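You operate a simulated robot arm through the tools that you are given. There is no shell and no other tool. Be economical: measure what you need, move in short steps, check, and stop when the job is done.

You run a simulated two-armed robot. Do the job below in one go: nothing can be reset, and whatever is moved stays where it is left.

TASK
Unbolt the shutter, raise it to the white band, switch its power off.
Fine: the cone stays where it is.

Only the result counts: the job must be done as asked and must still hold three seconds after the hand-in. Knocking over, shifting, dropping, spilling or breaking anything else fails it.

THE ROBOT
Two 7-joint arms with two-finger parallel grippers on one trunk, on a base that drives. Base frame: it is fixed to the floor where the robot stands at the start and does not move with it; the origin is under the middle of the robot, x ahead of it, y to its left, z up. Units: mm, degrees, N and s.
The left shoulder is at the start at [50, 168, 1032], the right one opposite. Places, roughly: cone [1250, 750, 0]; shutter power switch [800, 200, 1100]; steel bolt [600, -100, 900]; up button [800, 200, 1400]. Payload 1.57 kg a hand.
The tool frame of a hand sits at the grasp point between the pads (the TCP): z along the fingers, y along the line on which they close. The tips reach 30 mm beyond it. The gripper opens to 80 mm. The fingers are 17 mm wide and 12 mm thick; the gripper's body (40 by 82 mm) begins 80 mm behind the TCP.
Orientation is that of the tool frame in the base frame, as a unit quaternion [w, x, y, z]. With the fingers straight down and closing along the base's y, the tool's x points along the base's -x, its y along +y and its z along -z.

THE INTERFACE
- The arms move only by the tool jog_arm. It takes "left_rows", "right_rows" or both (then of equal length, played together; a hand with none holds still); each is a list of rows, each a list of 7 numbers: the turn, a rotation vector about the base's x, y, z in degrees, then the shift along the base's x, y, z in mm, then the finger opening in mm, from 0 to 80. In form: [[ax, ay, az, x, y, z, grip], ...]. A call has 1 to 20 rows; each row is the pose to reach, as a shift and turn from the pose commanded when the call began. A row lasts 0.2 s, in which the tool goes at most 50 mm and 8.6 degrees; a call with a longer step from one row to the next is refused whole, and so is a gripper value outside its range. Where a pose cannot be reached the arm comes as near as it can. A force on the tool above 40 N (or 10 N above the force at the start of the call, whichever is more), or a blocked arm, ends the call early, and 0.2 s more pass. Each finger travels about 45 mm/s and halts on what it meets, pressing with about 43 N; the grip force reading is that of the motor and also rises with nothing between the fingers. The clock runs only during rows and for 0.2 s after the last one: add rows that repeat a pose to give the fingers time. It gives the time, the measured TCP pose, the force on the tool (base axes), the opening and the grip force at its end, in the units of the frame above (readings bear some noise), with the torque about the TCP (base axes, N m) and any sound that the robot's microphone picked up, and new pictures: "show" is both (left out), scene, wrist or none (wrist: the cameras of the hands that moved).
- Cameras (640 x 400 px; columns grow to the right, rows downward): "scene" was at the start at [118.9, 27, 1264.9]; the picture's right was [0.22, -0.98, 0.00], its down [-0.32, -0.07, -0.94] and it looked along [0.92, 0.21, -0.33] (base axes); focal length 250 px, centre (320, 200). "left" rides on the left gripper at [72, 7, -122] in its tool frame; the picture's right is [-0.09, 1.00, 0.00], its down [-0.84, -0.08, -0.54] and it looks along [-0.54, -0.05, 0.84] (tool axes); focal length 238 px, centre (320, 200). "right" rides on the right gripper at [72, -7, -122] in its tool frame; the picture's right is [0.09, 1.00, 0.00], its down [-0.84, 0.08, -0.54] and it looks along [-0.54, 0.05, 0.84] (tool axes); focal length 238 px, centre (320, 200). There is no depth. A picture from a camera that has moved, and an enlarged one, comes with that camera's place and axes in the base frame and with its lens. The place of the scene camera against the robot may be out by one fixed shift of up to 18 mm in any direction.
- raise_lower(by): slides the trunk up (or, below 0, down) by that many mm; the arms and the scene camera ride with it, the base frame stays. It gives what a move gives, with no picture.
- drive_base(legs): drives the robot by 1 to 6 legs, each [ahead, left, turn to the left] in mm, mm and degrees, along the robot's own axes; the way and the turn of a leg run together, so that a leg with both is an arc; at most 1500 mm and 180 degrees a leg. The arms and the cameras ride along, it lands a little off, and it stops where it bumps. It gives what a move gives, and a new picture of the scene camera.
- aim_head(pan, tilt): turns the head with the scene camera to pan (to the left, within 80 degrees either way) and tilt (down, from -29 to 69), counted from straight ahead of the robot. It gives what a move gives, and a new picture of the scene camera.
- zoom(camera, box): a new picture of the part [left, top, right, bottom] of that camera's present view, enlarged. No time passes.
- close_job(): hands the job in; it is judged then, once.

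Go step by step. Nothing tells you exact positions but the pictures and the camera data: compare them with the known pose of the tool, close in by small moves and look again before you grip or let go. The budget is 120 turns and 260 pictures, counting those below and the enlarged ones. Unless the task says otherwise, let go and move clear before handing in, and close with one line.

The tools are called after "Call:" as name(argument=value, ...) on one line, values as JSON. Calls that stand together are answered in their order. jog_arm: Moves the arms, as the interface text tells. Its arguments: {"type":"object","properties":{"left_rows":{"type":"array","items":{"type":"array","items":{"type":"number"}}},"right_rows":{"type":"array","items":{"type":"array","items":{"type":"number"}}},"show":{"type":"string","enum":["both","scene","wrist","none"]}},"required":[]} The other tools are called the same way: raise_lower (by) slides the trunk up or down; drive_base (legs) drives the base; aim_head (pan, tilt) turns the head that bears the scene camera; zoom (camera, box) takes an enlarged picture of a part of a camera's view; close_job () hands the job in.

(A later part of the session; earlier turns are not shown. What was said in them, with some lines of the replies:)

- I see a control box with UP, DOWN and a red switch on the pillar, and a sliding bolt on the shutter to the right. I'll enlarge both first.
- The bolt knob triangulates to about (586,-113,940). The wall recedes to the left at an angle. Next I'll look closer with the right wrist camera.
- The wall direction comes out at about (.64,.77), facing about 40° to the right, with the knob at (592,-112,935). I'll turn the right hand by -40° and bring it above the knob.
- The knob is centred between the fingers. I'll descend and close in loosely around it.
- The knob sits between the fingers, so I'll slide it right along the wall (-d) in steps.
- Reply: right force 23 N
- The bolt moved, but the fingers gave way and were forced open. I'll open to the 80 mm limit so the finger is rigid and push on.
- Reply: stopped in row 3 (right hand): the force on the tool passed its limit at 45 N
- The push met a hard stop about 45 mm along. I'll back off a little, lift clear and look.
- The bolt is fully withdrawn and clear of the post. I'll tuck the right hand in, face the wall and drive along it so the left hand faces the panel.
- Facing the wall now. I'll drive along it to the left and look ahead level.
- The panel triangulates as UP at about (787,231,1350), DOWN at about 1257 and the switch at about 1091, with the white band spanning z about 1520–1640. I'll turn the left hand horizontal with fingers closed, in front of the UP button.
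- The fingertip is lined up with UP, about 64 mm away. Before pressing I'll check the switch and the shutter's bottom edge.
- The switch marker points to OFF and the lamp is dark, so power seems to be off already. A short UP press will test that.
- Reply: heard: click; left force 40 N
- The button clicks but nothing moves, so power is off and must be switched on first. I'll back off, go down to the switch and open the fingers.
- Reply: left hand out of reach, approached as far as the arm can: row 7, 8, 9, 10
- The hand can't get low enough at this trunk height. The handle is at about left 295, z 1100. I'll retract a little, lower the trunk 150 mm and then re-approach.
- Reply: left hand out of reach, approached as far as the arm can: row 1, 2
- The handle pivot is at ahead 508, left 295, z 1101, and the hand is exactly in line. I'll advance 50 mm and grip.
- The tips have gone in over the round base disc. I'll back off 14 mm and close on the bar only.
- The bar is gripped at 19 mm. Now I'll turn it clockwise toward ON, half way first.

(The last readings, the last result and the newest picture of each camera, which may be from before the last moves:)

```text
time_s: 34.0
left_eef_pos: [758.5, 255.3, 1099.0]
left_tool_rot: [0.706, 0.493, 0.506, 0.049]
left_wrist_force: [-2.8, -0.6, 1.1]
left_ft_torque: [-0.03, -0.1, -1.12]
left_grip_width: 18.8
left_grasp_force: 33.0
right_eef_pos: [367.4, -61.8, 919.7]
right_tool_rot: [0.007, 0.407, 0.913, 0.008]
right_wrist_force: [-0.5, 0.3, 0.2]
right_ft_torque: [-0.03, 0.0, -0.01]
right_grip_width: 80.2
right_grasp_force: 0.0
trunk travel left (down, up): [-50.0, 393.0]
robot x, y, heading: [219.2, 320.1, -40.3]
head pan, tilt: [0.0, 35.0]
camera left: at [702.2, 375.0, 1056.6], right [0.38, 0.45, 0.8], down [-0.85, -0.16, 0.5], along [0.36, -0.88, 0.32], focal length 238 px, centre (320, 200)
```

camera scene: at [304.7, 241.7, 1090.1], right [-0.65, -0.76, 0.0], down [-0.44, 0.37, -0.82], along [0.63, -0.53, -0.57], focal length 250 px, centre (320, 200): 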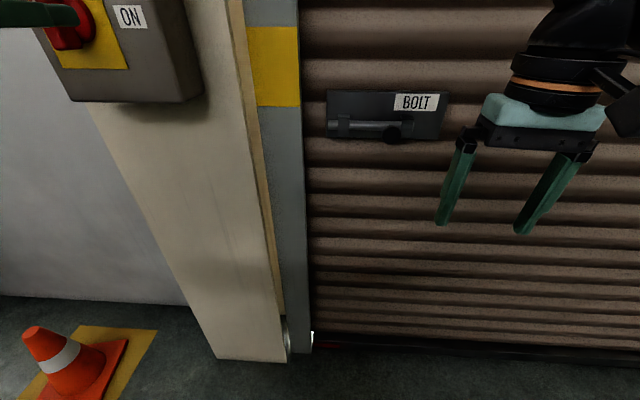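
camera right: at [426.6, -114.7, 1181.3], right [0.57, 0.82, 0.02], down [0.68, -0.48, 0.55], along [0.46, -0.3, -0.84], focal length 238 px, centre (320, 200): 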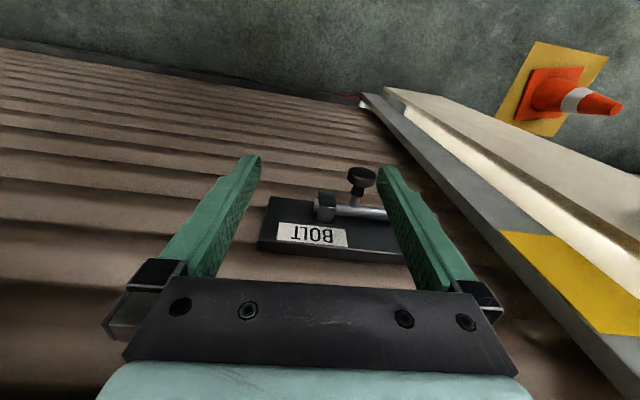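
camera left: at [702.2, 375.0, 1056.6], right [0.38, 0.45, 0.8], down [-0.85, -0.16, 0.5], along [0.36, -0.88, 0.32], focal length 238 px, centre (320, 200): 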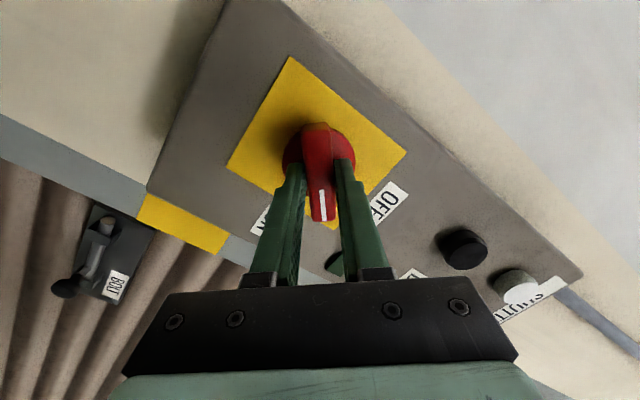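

Turning smoothly, so I'll continue the remaining 42° or so.

Call:
jog_arm(left_rows=[[6.1, -5.2, 0, 0, 0, 0, 10], [12.2, -10.3, 0, 0, 0, 0, 10], [18.4, -15.5, 0, 0, 0, 0, 10], [24.5, -20.6, 0, 0, 0, 0, 10], [30.6, -25.8, 0, 0, 0, 0, 10], [34, -28.6, 0, 0, 0, 0, 10], [34, -28.6, 0, 0, 0, 0, 10]], show="wrist")

```text
time_s: 35.6
left_eef_pos: [757.1, 253.6, 1100.3]
left_tool_rot: [0.635, 0.648, 0.284, 0.311]
left_wrist_force: [-8.5, -1.9, -4.2]
left_ft_torque: [-0.72, 0.24, 0.04]
left_grip_width: 18.2
left_grasp_force: 32.6
right_eef_pos: [366.8, -61.7, 920.0]
right_tool_rot: [0.008, 0.407, 0.913, 0.009]
right_wrist_force: [-0.1, 0.1, 0.2]
right_ft_torque: [0.01, 0.02, 0.0]
right_grip_width: 79.8
right_grasp_force: 0.1
trunk travel left (down, up): [-50.0, 393.0]
robot x, y, heading: [220.4, 316.7, -40.4]
head pan, tilt: [0.0, 35.0]
camera left: at [711.0, 385.5, 1109.7], right [-0.09, -0.1, 0.99], down [-0.95, -0.29, -0.11], along [0.3, -0.95, -0.07], focal length 238 px, centre (320, 200)
```

left: 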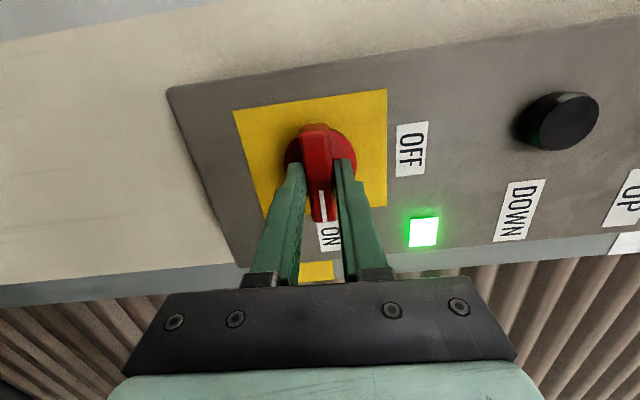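

The green lamp is lit, so power is on. I'll release, back out, and raise the trunk again.

Call:
jog_arm(left_rows=[[0, 0, 0, 0, 0, 0, 30], [0, 0, 0, 0, 0, 0, 45], [0, 0, 0, 0, 0, 0, 45], [0, 0, 0, -15, 13, 0, 45], [0, 0, 0, -38, 32, 0, 45], [0, 0, 0, -38, 32, 0, 20], [0, 0, 0, -38, 32, 0, 0], [0, 0, 0, -38, 32, 0, 0]], show="wrist")

Call:
raise_lower(by=150)

```text
time_s: 37.4
left_eef_pos: [719.7, 287.1, 1100.5]
left_tool_rot: [0.634, 0.648, 0.284, 0.311]
left_wrist_force: [0.4, -0.5, 0.1]
left_ft_torque: [-0.01, 0.01, -0.02]
left_grip_width: 0.0
left_grasp_force: 13.5
right_eef_pos: [366.0, -61.4, 919.8]
right_tool_rot: [0.007, 0.407, 0.913, 0.008]
right_wrist_force: [-0.3, 0.7, 0.1]
right_ft_torque: [0.02, -0.04, 0.01]
right_grip_width: 79.7
right_grasp_force: 0.1
trunk travel left (down, up): [-50.0, 393.0]
robot x, y, heading: [219.8, 316.3, -40.2]
head pan, tilt: [0.0, 35.0]
camera left: at [673.9, 417.5, 1109.9], right [-0.09, -0.1, 0.99], down [-0.95, -0.29, -0.11], along [0.3, -0.95, -0.07], focal length 238 px, centre (320, 200)
```

left: 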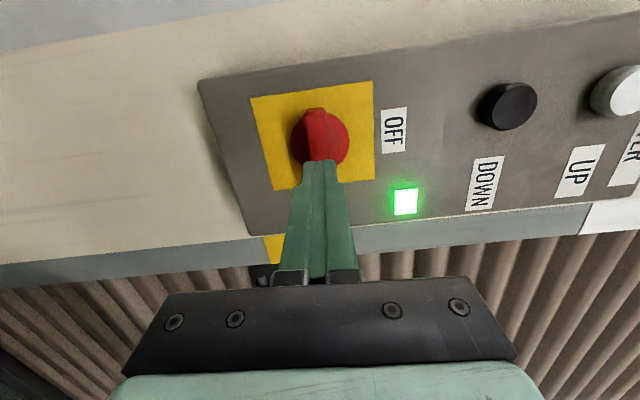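

```text
time_s: 39.2
left_eef_pos: [720.7, 286.5, 1249.8]
left_tool_rot: [0.635, 0.648, 0.284, 0.311]
left_wrist_force: [-0.1, -0.2, 0.6]
left_ft_torque: [-0.01, 0.01, 0.0]
left_grip_width: 0.1
left_grasp_force: 21.2
right_eef_pos: [368.9, -61.9, 1069.0]
right_tool_rot: [0.007, 0.408, 0.913, 0.009]
right_wrist_force: [-0.8, 0.4, 0.0]
right_ft_torque: [-0.03, 0.03, -0.02]
right_grip_width: 79.9
right_grasp_force: 0.1
trunk travel left (down, up): [-200.0, 243.0]
robot x, y, heading: [219.3, 317.1, -40.1]
head pan, tilt: [0.0, 35.0]
```

Next I'll move up in front of UP.

Call:
jog_arm(left_rows=[[0, 0, 0, 0, 0, 40, 0], [0, 0, 0, 2, 3, 80, 0], [0, 0, 0, 3, 3, 99, 0], [0, 0, 0, 18, -9, 99, 0], [0, 0, 0, 37, -26, 99, 0], [0, 0, 0, 37, -26, 99, 0]], show="wrist")

```text
time_s: 40.6
left_eef_pos: [758.1, 260.4, 1348.9]
left_tool_rot: [0.636, 0.647, 0.283, 0.311]
left_wrist_force: [-1.2, 0.1, -0.7]
left_ft_torque: [0.03, 0.0, 0.0]
left_grip_width: 0.2
left_grasp_force: 21.7
right_eef_pos: [367.8, -61.0, 1068.7]
right_tool_rot: [0.007, 0.407, 0.913, 0.008]
right_wrist_force: [-0.6, 0.8, -0.7]
right_ft_torque: [-0.03, 0.02, 0.0]
right_grip_width: 79.8
right_grasp_force: 0.0
trunk travel left (down, up): [-200.0, 243.0]
robot x, y, heading: [217.9, 314.6, -40.4]
head pan, tilt: [0.0, 35.0]
camera left: at [711.3, 391.2, 1358.6], right [-0.09, -0.1, 0.99], down [-0.95, -0.29, -0.11], along [0.3, -0.95, -0.07], focal length 238 px, centre (320, 200)
```

left: 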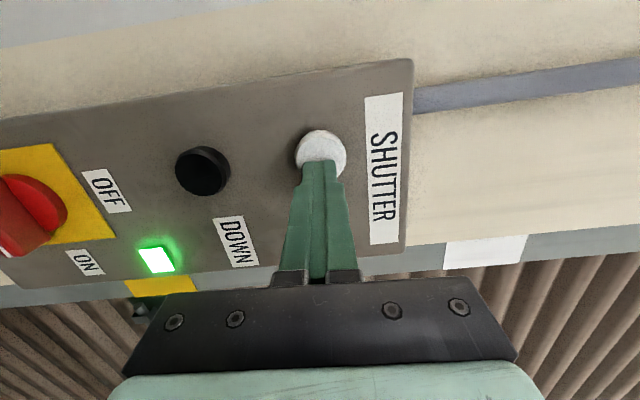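

The tip is in front of UP. I'll press briefly and watch the shutter.

Call:
jog_arm(left_rows=[[0, 0, 0, 7.6, -6.4, 0, 0], [0, 0, 0, 11.5, -9.7, 0, 0], [0, 0, 0, 14.5, -12.2, 0, 0], [0, 0, 0, 14.5, -12.2, 0, 0], [0, 0, 0, 14.5, -12.2, 0, 0]], show="scene")

```text
time_s: 41.8
left_eef_pos: [768.5, 250.7, 1350.1]
left_tool_rot: [0.636, 0.646, 0.284, 0.311]
left_wrist_force: [-26.7, 19.2, -16.1]
left_ft_torque: [0.43, 0.33, -0.37]
left_grip_width: 0.0
left_grasp_force: 21.5
right_eef_pos: [365.6, -58.5, 1071.7]
right_tool_rot: [0.009, 0.406, 0.914, 0.008]
right_wrist_force: [0.0, 1.3, -0.2]
right_ft_torque: [0.01, -0.01, -0.04]
right_grip_width: 80.0
right_grasp_force: 0.0
trunk travel left (down, up): [-200.0, 243.0]
robot x, y, heading: [220.7, 311.6, -40.2]
head pan, tilt: [0.0, 35.0]
heard: click
camera scene: at [301.7, 245.0, 1240.5], right [-0.64, -0.76, 0.0], down [-0.44, 0.37, -0.82], along [0.63, -0.53, -0.57], focal length 250 px, centre (320, 200)
```

scene: 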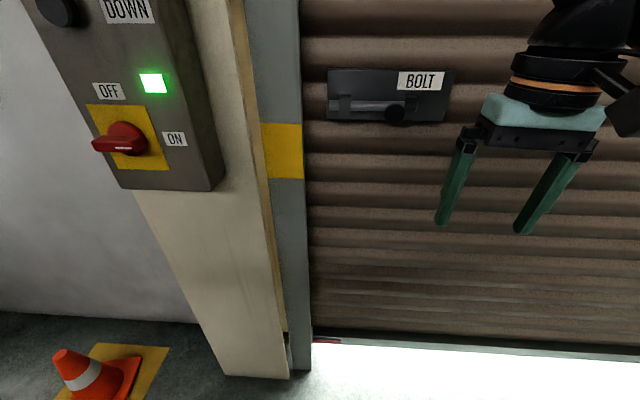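

The shutter is rising at roughly 250–300 mm/s. I'll release now to see whether it's hold-to-run.

Call:
jog_arm(left_rows=[[0, 0, 0, -14.5, 12.2, 0, 0], [0, 0, 0, -14.5, 12.2, 0, 0]], show="scene")

Call:
aim_head(pan=0, tilt=10)

```text
time_s: 42.4
left_eef_pos: [758.7, 258.6, 1349.5]
left_tool_rot: [0.635, 0.648, 0.283, 0.312]
left_wrist_force: [-0.4, 0.4, -0.2]
left_ft_torque: [0.04, 0.01, 0.02]
left_grip_width: 0.0
left_grasp_force: 21.5
right_eef_pos: [367.5, -62.2, 1068.3]
right_tool_rot: [0.006, 0.408, 0.913, 0.009]
right_wrist_force: [-0.7, -1.1, -0.1]
right_ft_torque: [0.01, -0.01, 0.02]
right_grip_width: 79.7
right_grasp_force: 0.0
trunk travel left (down, up): [-200.0, 243.0]
robot x, y, heading: [215.7, 317.9, -40.1]
head pan, tilt: [0.0, 35.0]
camera scene: at [305.0, 241.4, 1240.1], right [-0.65, -0.76, 0.0], down [-0.44, 0.37, -0.82], along [0.63, -0.53, -0.57], focal length 250 px, centre (320, 200)
```

scene: 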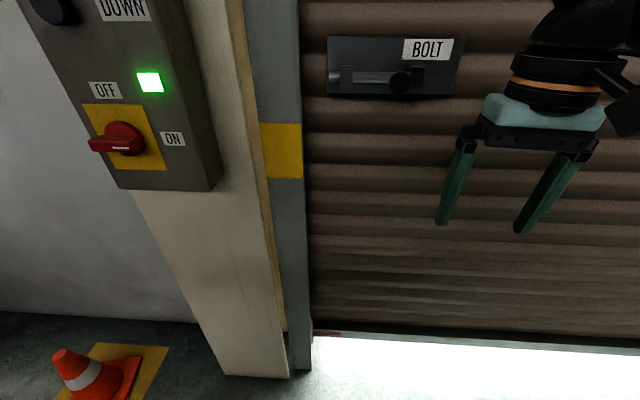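

```text
time_s: 43.3
left_eef_pos: [757.9, 258.8, 1349.5]
left_tool_rot: [0.635, 0.647, 0.285, 0.311]
left_wrist_force: [-1.1, 0.0, 0.0]
left_ft_torque: [-0.01, -0.01, -0.01]
left_grip_width: 0.2
left_grasp_force: 21.1
right_eef_pos: [367.6, -61.1, 1068.4]
right_tool_rot: [0.007, 0.408, 0.913, 0.009]
right_wrist_force: [0.6, 0.4, -0.2]
right_ft_torque: [0.0, 0.01, -0.01]
right_grip_width: 79.9
right_grasp_force: 0.1
trunk travel left (down, up): [-200.0, 243.0]
robot x, y, heading: [219.6, 317.8, -40.2]
head pan, tilt: [0.0, 10.0]
camera scene: at [308.5, 238.6, 1280.1], right [-0.65, -0.76, 0.0], down [-0.13, 0.11, -0.98], along [0.75, -0.64, -0.17], focal length 250 px, centre (320, 200)
```

scene: 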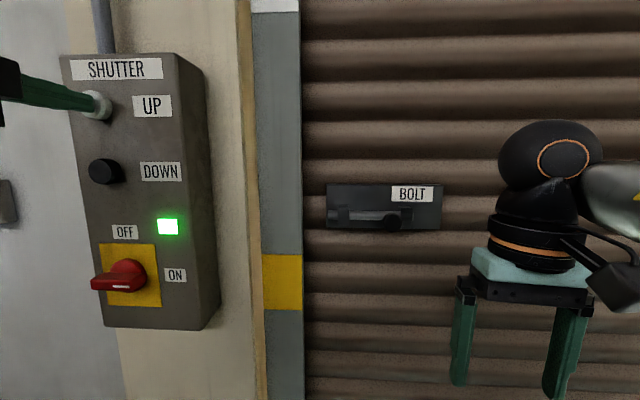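

It is hold-to-run, and the bottom edge is now at about 215 mm. I'll tilt the head up to watch the white band, then press for about 3 s.

Call:
aim_head(pan=0, tilt=-12)

Call:
jog_arm(left_rows=[[0, 0, 0, 7.6, -6.4, 0, 0], [0, 0, 0, 14.5, -12.2, 0, 0], [0, 0, 0, 14.5, -12.2, 0, 0], [0, 0, 0, 14.5, -12.2, 0, 0], [0, 0, 0, 14.5, -12.2, 0, 0], [0, 0, 0, 14.5, -12.2, 0, 0], [0, 0, 0, 14.5, -12.2, 0, 0], [0, 0, 0, 14.5, -12.2, 0, 0], [0, 0, 0, 14.5, -12.2, 0, 0], [0, 0, 0, 14.5, -12.2, 0, 0], [0, 0, 0, 14.5, -12.2, 0, 0], [0, 0, 0, 14.5, -12.2, 0, 0], [0, 0, 0, 14.5, -12.2, 0, 0]], show="scene")

```text
time_s: 44.1
left_eef_pos: [757.9, 258.8, 1349.5]
left_tool_rot: [0.635, 0.647, 0.285, 0.31]
left_wrist_force: [0.5, 0.2, -0.5]
left_ft_torque: [0.02, 0.04, 0.02]
left_grip_width: 0.0
left_grasp_force: 21.7
right_eef_pos: [368.6, -60.7, 1070.4]
right_tool_rot: [0.006, 0.408, 0.913, 0.009]
right_wrist_force: [0.1, -0.9, -0.1]
right_ft_torque: [0.02, -0.02, 0.01]
right_grip_width: 80.0
right_grasp_force: 0.1
trunk travel left (down, up): [-200.0, 243.0]
robot x, y, heading: [218.9, 316.4, -40.2]
head pan, tilt: [0.0, -12.0]
camera scene: at [300.8, 245.1, 1314.3], right [-0.65, -0.76, 0.0], down [0.16, -0.13, -0.98], along [0.75, -0.63, 0.21], focal length 250 px, centre (320, 200)
```

scene: 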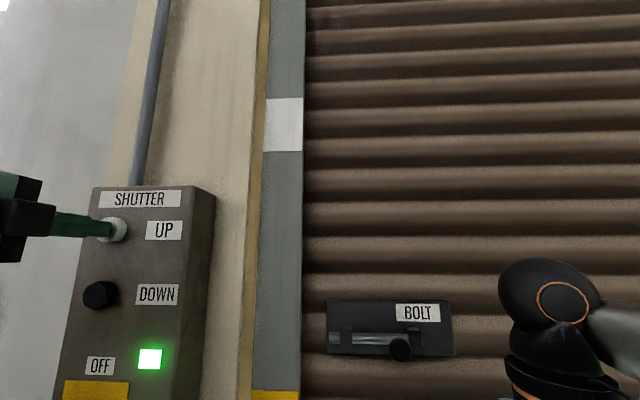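

```text
time_s: 46.9
left_eef_pos: [768.8, 251.6, 1352.2]
left_tool_rot: [0.636, 0.647, 0.283, 0.312]
left_wrist_force: [-25.7, 19.2, -9.4]
left_ft_torque: [0.28, 0.15, -0.29]
left_grip_width: 0.0
left_grasp_force: 21.3
right_eef_pos: [364.5, -59.1, 1070.9]
right_tool_rot: [0.009, 0.408, 0.913, 0.008]
right_wrist_force: [-0.9, -0.3, 0.2]
right_ft_torque: [-0.02, 0.03, -0.01]
right_grip_width: 79.9
right_grasp_force: 0.0
trunk travel left (down, up): [-200.0, 243.0]
robot x, y, heading: [218.4, 314.4, -40.0]
head pan, tilt: [0.0, -12.0]
heard: click
camera scene: at [297.1, 248.4, 1315.0], right [-0.65, -0.76, 0.0], down [0.16, -0.14, -0.98], along [0.75, -0.63, 0.21], focal length 250 px, centre (320, 200)
```

scene: 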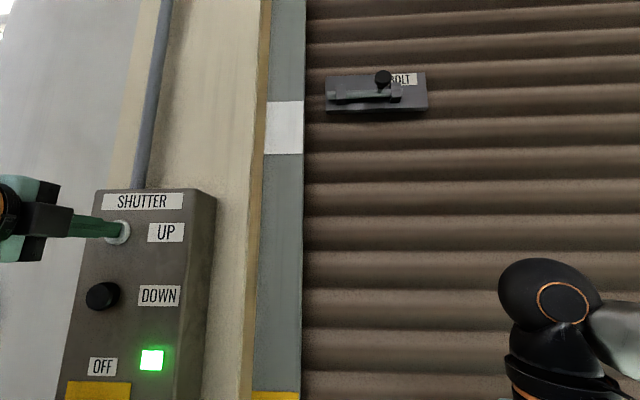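

The rate is about 195 mm/s and the bottom is now near 715. I'll keep holding for another 2.8 s.

Call:
jog_arm(left_rows=[[0, 0, 0, 0, 0, 0, 0], [0, 0, 0, 0, 0, 0, 0], [0, 0, 0, 0, 0, 0, 0], [0, 0, 0, 0, 0, 0, 0], [0, 0, 0, 0, 0, 0, 0], [0, 0, 0, 0, 0, 0, 0], [0, 0, 0, 0, 0, 0, 0], [0, 0, 0, 0, 0, 0, 0], [0, 0, 0, 0, 0, 0, 0], [0, 0, 0, 0, 0, 0, 0], [0, 0, 0, 0, 0, 0, 0], [0, 0, 0, 0, 0, 0, 0], [0, 0, 0, 0, 0, 0, 0], [0, 0, 0, 0, 0, 0, 0]], show="scene")

```text
time_s: 49.9
left_eef_pos: [767.9, 251.9, 1352.6]
left_tool_rot: [0.637, 0.646, 0.284, 0.312]
left_wrist_force: [-19.9, 19.1, 0.2]
left_ft_torque: [-0.01, 0.01, -0.2]
left_grip_width: 0.0
left_grasp_force: 21.4
right_eef_pos: [365.4, -58.8, 1071.3]
right_tool_rot: [0.009, 0.407, 0.913, 0.008]
right_wrist_force: [-0.2, -0.4, -0.1]
right_ft_torque: [0.01, -0.03, 0.01]
right_grip_width: 80.0
right_grasp_force: 0.1
trunk travel left (down, up): [-200.0, 243.0]
robot x, y, heading: [220.1, 316.9, -40.3]
head pan, tilt: [0.0, -12.0]
camera scene: at [297.0, 248.6, 1315.0], right [-0.65, -0.76, 0.0], down [0.16, -0.14, -0.98], along [0.75, -0.63, 0.21], focal length 250 px, centre (320, 200)
```

scene: 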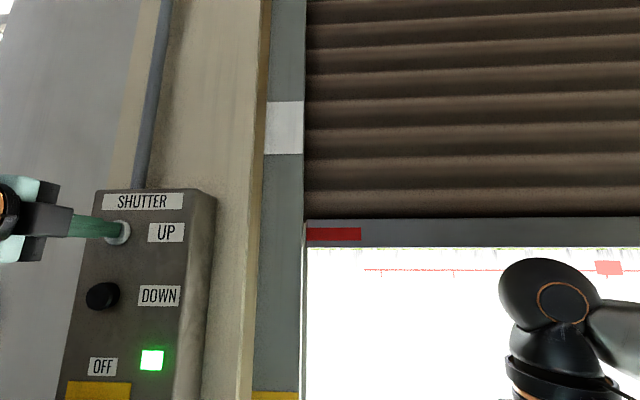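

The red bar marks the bottom edge, about 220 mm below the band centre. I'll hold for 3 more rows.

Call:
jog_arm(left_rows=[[0, 0, 0, 0, 0, 0, 0], [0, 0, 0, 0, 0, 0, 0], [0, 0, 0, 0, 0, 0, 0]], show="scene")

```text
time_s: 50.7
left_eef_pos: [767.6, 251.3, 1352.5]
left_tool_rot: [0.637, 0.646, 0.284, 0.312]
left_wrist_force: [-18.9, 19.3, 2.0]
left_ft_torque: [-0.01, -0.03, -0.15]
left_grip_width: 0.1
left_grasp_force: 21.1
right_eef_pos: [364.4, -58.9, 1072.5]
right_tool_rot: [0.008, 0.407, 0.913, 0.008]
right_wrist_force: [0.3, 0.1, 0.1]
right_ft_torque: [0.06, -0.01, 0.02]
right_grip_width: 79.9
right_grasp_force: 0.1
trunk travel left (down, up): [-200.0, 243.0]
robot x, y, heading: [218.9, 320.9, -40.1]
head pan, tilt: [0.0, -12.0]
camera scene: at [297.0, 248.6, 1315.0], right [-0.65, -0.76, 0.0], down [0.16, -0.14, -0.98], along [0.75, -0.63, 0.21], focal length 250 px, centre (320, 200)
```

scene: 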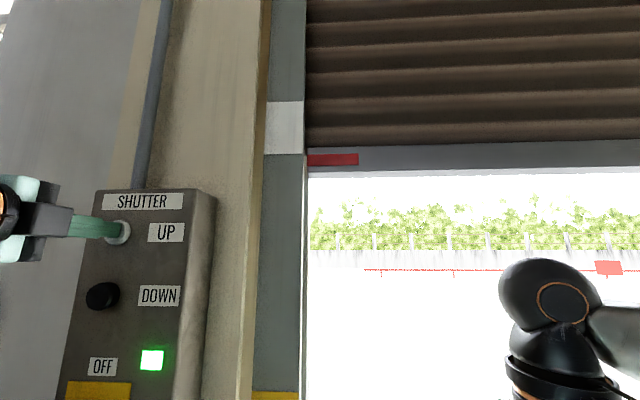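

The red mark is just below the band. One more row of hold and then release should centre it.

Call:
jog_arm(left_rows=[[0, 0, 0, 0, 0, 0, 0], [0, 0, 0, -20, 17, 0, 0], [0, 0, 0, -38, 32, 0, 0], [0, 0, 0, -38, 32, 0, 0]], show="scene")

Call:
zoom(camera="scene", box=[240, 70, 400, 190])

```text
time_s: 51.7
left_eef_pos: [734.3, 280.1, 1349.0]
left_tool_rot: [0.634, 0.648, 0.285, 0.311]
left_wrist_force: [-0.5, -0.1, -0.2]
left_ft_torque: [-0.01, 0.03, 0.0]
left_grip_width: 0.1
left_grasp_force: 21.4
right_eef_pos: [367.0, -60.2, 1068.2]
right_tool_rot: [0.006, 0.408, 0.913, 0.009]
right_wrist_force: [0.3, 1.0, -0.3]
right_ft_torque: [-0.03, 0.03, 0.01]
right_grip_width: 80.1
right_grasp_force: 0.0
trunk travel left (down, up): [-200.0, 243.0]
robot x, y, heading: [222.5, 317.1, -40.1]
head pan, tilt: [0.0, -12.0]
camera scene: at [300.7, 245.1, 1314.4], right [-0.65, -0.76, 0.0], down [0.16, -0.13, -0.98], along [0.75, -0.63, 0.21], focal length 250 px, centre (320, 200)
```

scene: 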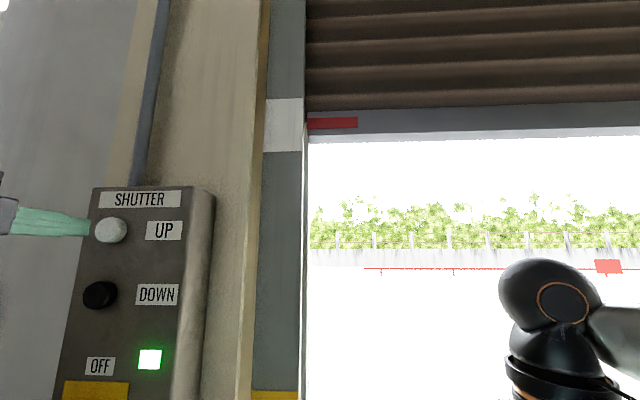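

```text
3.33 times, centred on (320, 130) of scene
camera zoom: at [300.7, 245.1, 1314.4], right [-0.65, -0.76, 0.0], down [0.16, -0.13, -0.98], along [0.75, -0.63, 0.21], focal length 834 px, centre (320, 433)
```

zoom: 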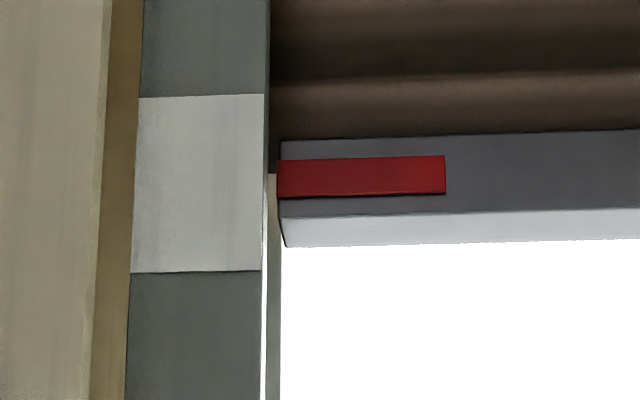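

The red mark looks within the band, but I was viewing it from below. I'll raise the trunk to check it at eye level without parallax.

Call:
raise_lower(by=243)

Call:
aim_head(pan=0, tilt=-8)

Call:
zoom(camera="scene", box=[240, 70, 400, 190])

```text
time_s: 54.3
left_eef_pos: [733.6, 280.0, 1591.4]
left_tool_rot: [0.635, 0.648, 0.283, 0.312]
left_wrist_force: [0.2, 0.5, 0.7]
left_ft_torque: [0.04, -0.02, -0.01]
left_grip_width: 0.0
left_grasp_force: 21.3
right_eef_pos: [367.1, -61.9, 1312.9]
right_tool_rot: [0.006, 0.407, 0.913, 0.008]
right_wrist_force: [0.2, 0.4, -0.8]
right_ft_torque: [0.02, 0.0, -0.01]
right_grip_width: 79.9
right_grasp_force: 0.0
trunk travel left (down, up): [-443.0, 0.0]
robot x, y, heading: [223.2, 315.7, -40.6]
head pan, tilt: [0.0, -12.0]
```

```text
time_s: 54.9
left_eef_pos: [733.7, 280.2, 1591.6]
left_tool_rot: [0.635, 0.647, 0.284, 0.311]
left_wrist_force: [0.0, 0.0, 0.2]
left_ft_torque: [0.0, 0.0, 0.01]
left_grip_width: 0.1
left_grasp_force: 21.0
right_eef_pos: [368.4, -62.0, 1311.4]
right_tool_rot: [0.007, 0.408, 0.913, 0.008]
right_wrist_force: [-0.1, -0.1, 0.5]
right_ft_torque: [0.01, 0.01, 0.01]
right_grip_width: 80.2
right_grasp_force: 0.1
trunk travel left (down, up): [-443.0, 0.0]
robot x, y, heading: [221.6, 319.3, -40.4]
head pan, tilt: [0.0, -8.0]
camera scene: at [302.9, 243.3, 1551.2], right [-0.65, -0.76, 0.0], down [0.11, -0.09, -0.99], along [0.76, -0.64, 0.14], focal length 250 px, centre (320, 200)
```

scene: 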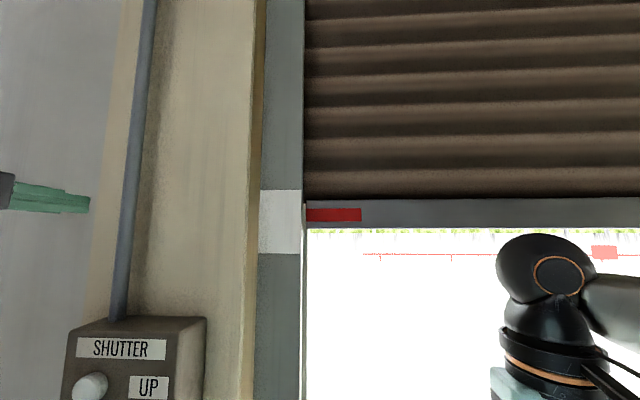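

```text
3.33 times, centred on (320, 130) of scene
camera zoom: at [302.9, 243.3, 1551.2], right [-0.65, -0.76, 0.0], down [0.11, -0.09, -0.99], along [0.76, -0.64, 0.14], focal length 834 px, centre (320, 433)
```

zoom: 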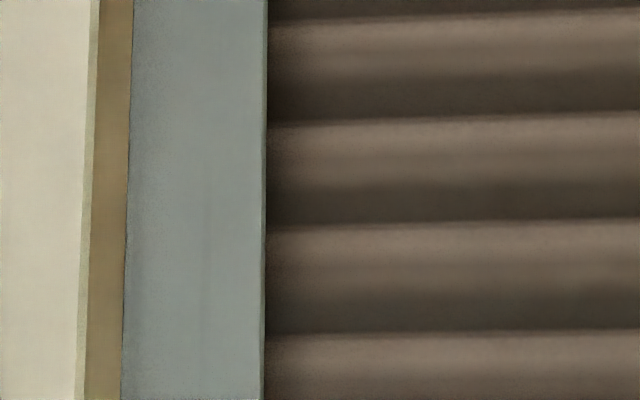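

At eye level the red mark sits inside the white band (1515–1635) at about 1594, and the bar's bottom edge is at about 1566. Now I'll go back to the switch to turn it off.

Call:
jog_arm(left_rows=[[0, 0, 0, -14, 7, 0, 0]], show="none")

Call:
raise_lower(by=-393)

Call:
jog_arm(left_rows=[[0, 0, 0, 0, 0, -30, 20], [0, 0, 0, 0, 0, -60, 35], [0, 0, 0, 0, 0, -97, 45], [0, 0, 0, 0, 0, -97, 45], [0, 0, 0, 0, 0, -97, 45]], show="wrist")

```text
time_s: 55.3
left_eef_pos: [720.4, 287.6, 1591.8]
left_tool_rot: [0.634, 0.648, 0.283, 0.312]
left_wrist_force: [0.3, 0.2, 0.2]
left_ft_torque: [0.0, 0.0, 0.01]
left_grip_width: 0.0
left_grasp_force: 21.1
right_eef_pos: [367.6, -60.6, 1312.3]
right_tool_rot: [0.008, 0.408, 0.913, 0.008]
right_wrist_force: [0.3, 0.4, 0.3]
right_ft_torque: [0.04, 0.0, -0.03]
right_grip_width: 79.8
right_grasp_force: 0.2
trunk travel left (down, up): [-443.0, 0.0]
robot x, y, heading: [218.0, 319.5, -40.0]
head pan, tilt: [0.0, -8.0]
```

```text
time_s: 59.1
left_eef_pos: [721.0, 286.2, 1199.4]
left_tool_rot: [0.635, 0.648, 0.285, 0.31]
left_wrist_force: [0.4, 0.0, -0.5]
left_ft_torque: [0.01, -0.02, -0.01]
left_grip_width: 0.0
left_grasp_force: 21.5
right_eef_pos: [367.1, -62.0, 918.9]
right_tool_rot: [0.007, 0.408, 0.913, 0.009]
right_wrist_force: [-0.8, 0.0, -1.3]
right_ft_torque: [0.03, 0.05, -0.02]
right_grip_width: 79.8
right_grasp_force: 0.1
trunk travel left (down, up): [-50.0, 393.0]
robot x, y, heading: [222.1, 318.4, -40.0]
head pan, tilt: [0.0, -8.0]
```

```text
time_s: 60.3
left_eef_pos: [719.0, 286.6, 1100.9]
left_tool_rot: [0.634, 0.648, 0.284, 0.311]
left_wrist_force: [-0.4, 0.9, -0.3]
left_ft_torque: [0.02, -0.01, 0.0]
left_grip_width: 45.1
left_grasp_force: 0.0
right_eef_pos: [367.9, -61.6, 918.9]
right_tool_rot: [0.007, 0.407, 0.913, 0.008]
right_wrist_force: [-0.2, -0.2, -0.5]
right_ft_torque: [-0.02, 0.02, 0.03]
right_grip_width: 80.0
right_grasp_force: 0.0
trunk travel left (down, up): [-50.0, 393.0]
robot x, y, heading: [216.5, 318.2, -40.2]
head pan, tilt: [0.0, -8.0]
camera left: at [673.4, 418.3, 1111.6], right [-0.09, -0.1, 0.99], down [-0.95, -0.29, -0.11], along [0.3, -0.95, -0.07], focal length 238 px, centre (320, 200)
```

left: 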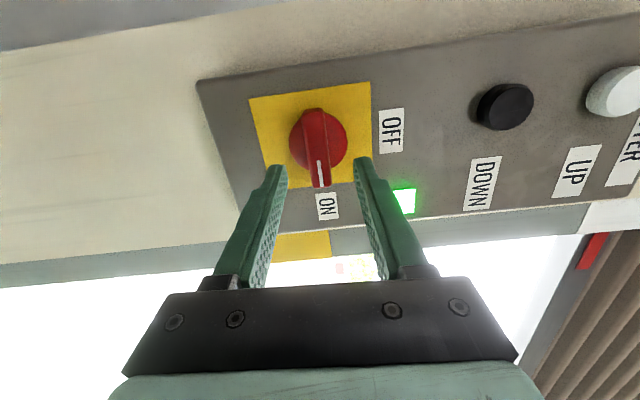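

Lined up with the bar at ON. I'll advance, grip and start turning back.

Call:
jog_arm(left_rows=[[0, 0, 0, 15, -13, 0, 45], [0, 0, 0, 38, -32, 0, 45], [0, 0, 0, 38, -32, 0, 30], [0, 0, 0, 38, -32, 0, 10], [0, 0, 0, 38, -32, 0, 10], [0, 0, 0, 38, -32, 0, 10], [-6.1, 5.2, 0, 38, -32, 0, 10], [-12.2, 10.3, 0, 38, -32, 0, 10], [-18.4, 15.5, 0, 38, -32, 0, 10], [-24.5, 20.6, 0, 38, -32, 0, 10], [-30.6, 25.8, 0, 38, -32, 0, 10], [-36.7, 30.9, 0, 38, -32, 0, 10], [-42.8, 36.1, 0, 38, -32, 0, 10], [-48.9, 41.2, 0, 38, -32, 0, 10], [-55, 46.4, 0, 38, -32, 0, 10], [-61.1, 51.5, 0, 38, -32, 0, 10], [-67.2, 56.7, 0, 38, -32, 0, 10], [-70.7, 59.5, 0, 38, -32, 0, 10], [-70.7, 59.5, 0, 38, -32, 0, 10]])

```text
time_s: 64.3
left_eef_pos: [757.0, 252.8, 1100.4]
left_tool_rot: [0.663, 0.245, 0.664, -0.245]
left_wrist_force: [-5.3, -7.1, -15.2]
left_ft_torque: [0.61, 0.57, -0.89]
left_grip_width: 19.1
left_grasp_force: 32.7
right_eef_pos: [367.3, -61.8, 918.7]
right_tool_rot: [0.006, 0.407, 0.913, 0.008]
right_wrist_force: [0.8, -0.5, 0.7]
right_ft_torque: [0.03, -0.02, -0.01]
right_grip_width: 80.1
right_grasp_force: 0.1
trunk travel left (down, up): [-50.0, 393.0]
robot x, y, heading: [220.9, 317.2, -40.1]
head pan, tilt: [0.0, -8.0]
camera scene: at [303.6, 242.2, 1158.0], right [-0.65, -0.76, 0.0], down [0.11, -0.09, -0.99], along [0.76, -0.64, 0.14], focal length 250 px, centre (320, 200)
camera left: at [669.6, 335.1, 1028.6], right [0.64, 0.76, 0.09], down [-0.46, 0.29, 0.84], along [0.61, -0.58, 0.54], focal length 238 px, centre (320, 200)
```

scene: 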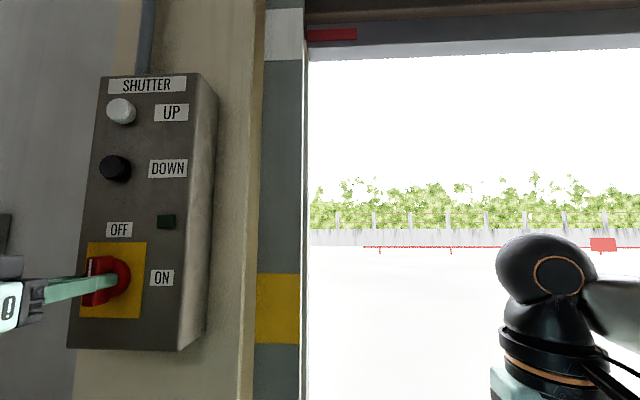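
left: 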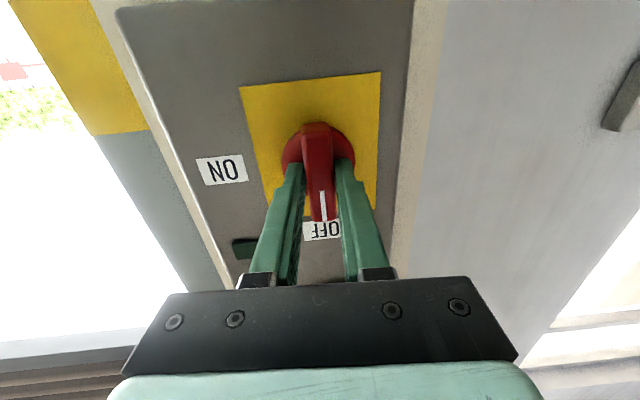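

The lamp is dark and the marker is at OFF. I'll release, back out and make a final check with the cone in view.

Call:
jog_arm(left_rows=[[0, 0, 0, 0, 0, 0, 30], [0, 0, 0, 0, 0, 0, 45], [0, 0, 0, 0, 0, 0, 45], [0, 0, 0, -15, 13, 0, 45], [0, 0, 0, -42, 36, 0, 45], [0, 0, 0, -70, 59, 0, 45], [0, 0, 0, -70, 59, 0, 45]])

Call:
aim_head(pan=15, tilt=15)

```text
time_s: 65.9
left_eef_pos: [687.0, 314.1, 1102.4]
left_tool_rot: [0.665, 0.242, 0.664, -0.242]
left_wrist_force: [-0.4, 0.1, -0.1]
left_ft_torque: [-0.01, 0.01, 0.0]
left_grip_width: 44.7
left_grasp_force: 0.1
right_eef_pos: [367.1, -60.9, 919.5]
right_tool_rot: [0.007, 0.408, 0.913, 0.009]
right_wrist_force: [0.1, 0.1, 1.0]
right_ft_torque: [0.0, -0.04, -0.02]
right_grip_width: 79.9
right_grasp_force: 0.1
trunk travel left (down, up): [-50.0, 393.0]
robot x, y, heading: [220.6, 318.7, -40.1]
head pan, tilt: [0.0, -8.0]
camera scene: at [302.9, 243.4, 1158.2], right [-0.65, -0.76, 0.0], down [0.11, -0.09, -0.99], along [0.76, -0.64, 0.14], focal length 250 px, centre (320, 200)
camera left: at [599.0, 396.5, 1030.1], right [0.64, 0.76, 0.09], down [-0.47, 0.29, 0.84], along [0.61, -0.58, 0.54], focal length 238 px, centre (320, 200)
```

scene: 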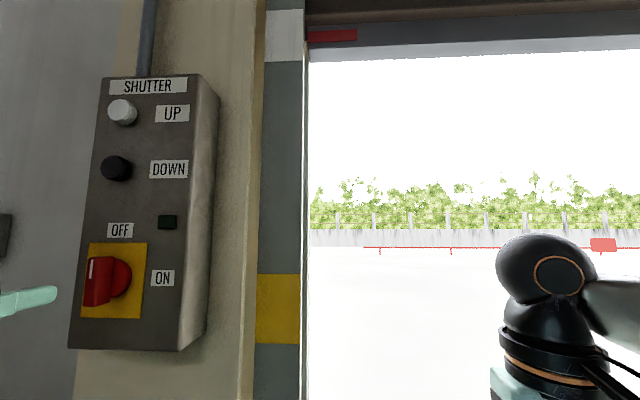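
left: 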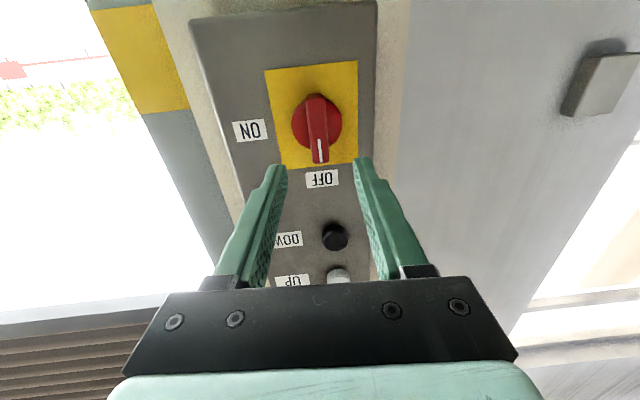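

```text
time_s: 66.8
left_eef_pos: [687.5, 314.3, 1103.9]
left_tool_rot: [0.665, 0.242, 0.664, -0.242]
left_wrist_force: [0.1, -0.1, 0.7]
left_ft_torque: [-0.01, 0.0, -0.01]
left_grip_width: 45.2
left_grasp_force: 0.2
right_eef_pos: [366.5, -60.9, 919.5]
right_tool_rot: [0.008, 0.408, 0.913, 0.008]
right_wrist_force: [-0.6, 1.0, 0.1]
right_ft_torque: [-0.01, -0.02, 0.0]
right_grip_width: 80.0
right_grasp_force: 0.0
trunk travel left (down, up): [-50.0, 393.0]
robot x, y, heading: [216.4, 318.7, -40.3]
head pan, tilt: [15.0, 15.0]
camera scene: at [322.0, 258.8, 1121.8], right [-0.43, -0.9, 0.0], down [-0.23, 0.11, -0.97], along [0.87, -0.41, -0.26], focal length 250 px, centre (320, 200)
```

scene: 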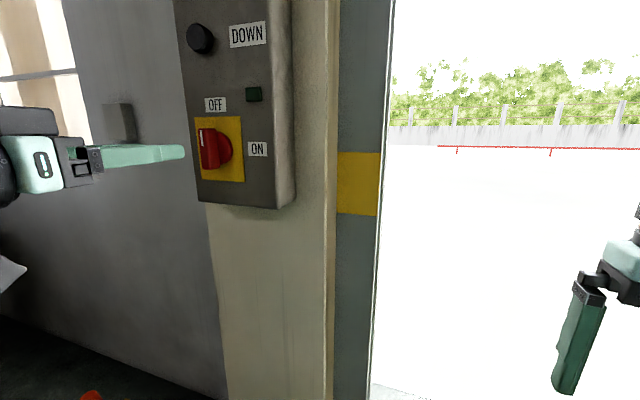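

The power is off, the shutter is holding at the white band, both hands are clear and the cone was not touched, so I'm handing in.

Call:
close_job()

```text
The job is handed in.
```

The shutter is unbolted and raised so its red bottom mark sits inside the white band. Its power switch is back at OFF with the lamp dark, and I didn't touch the cone. The power was already off at the start, so I switched it on to raise the shutter and then off again.
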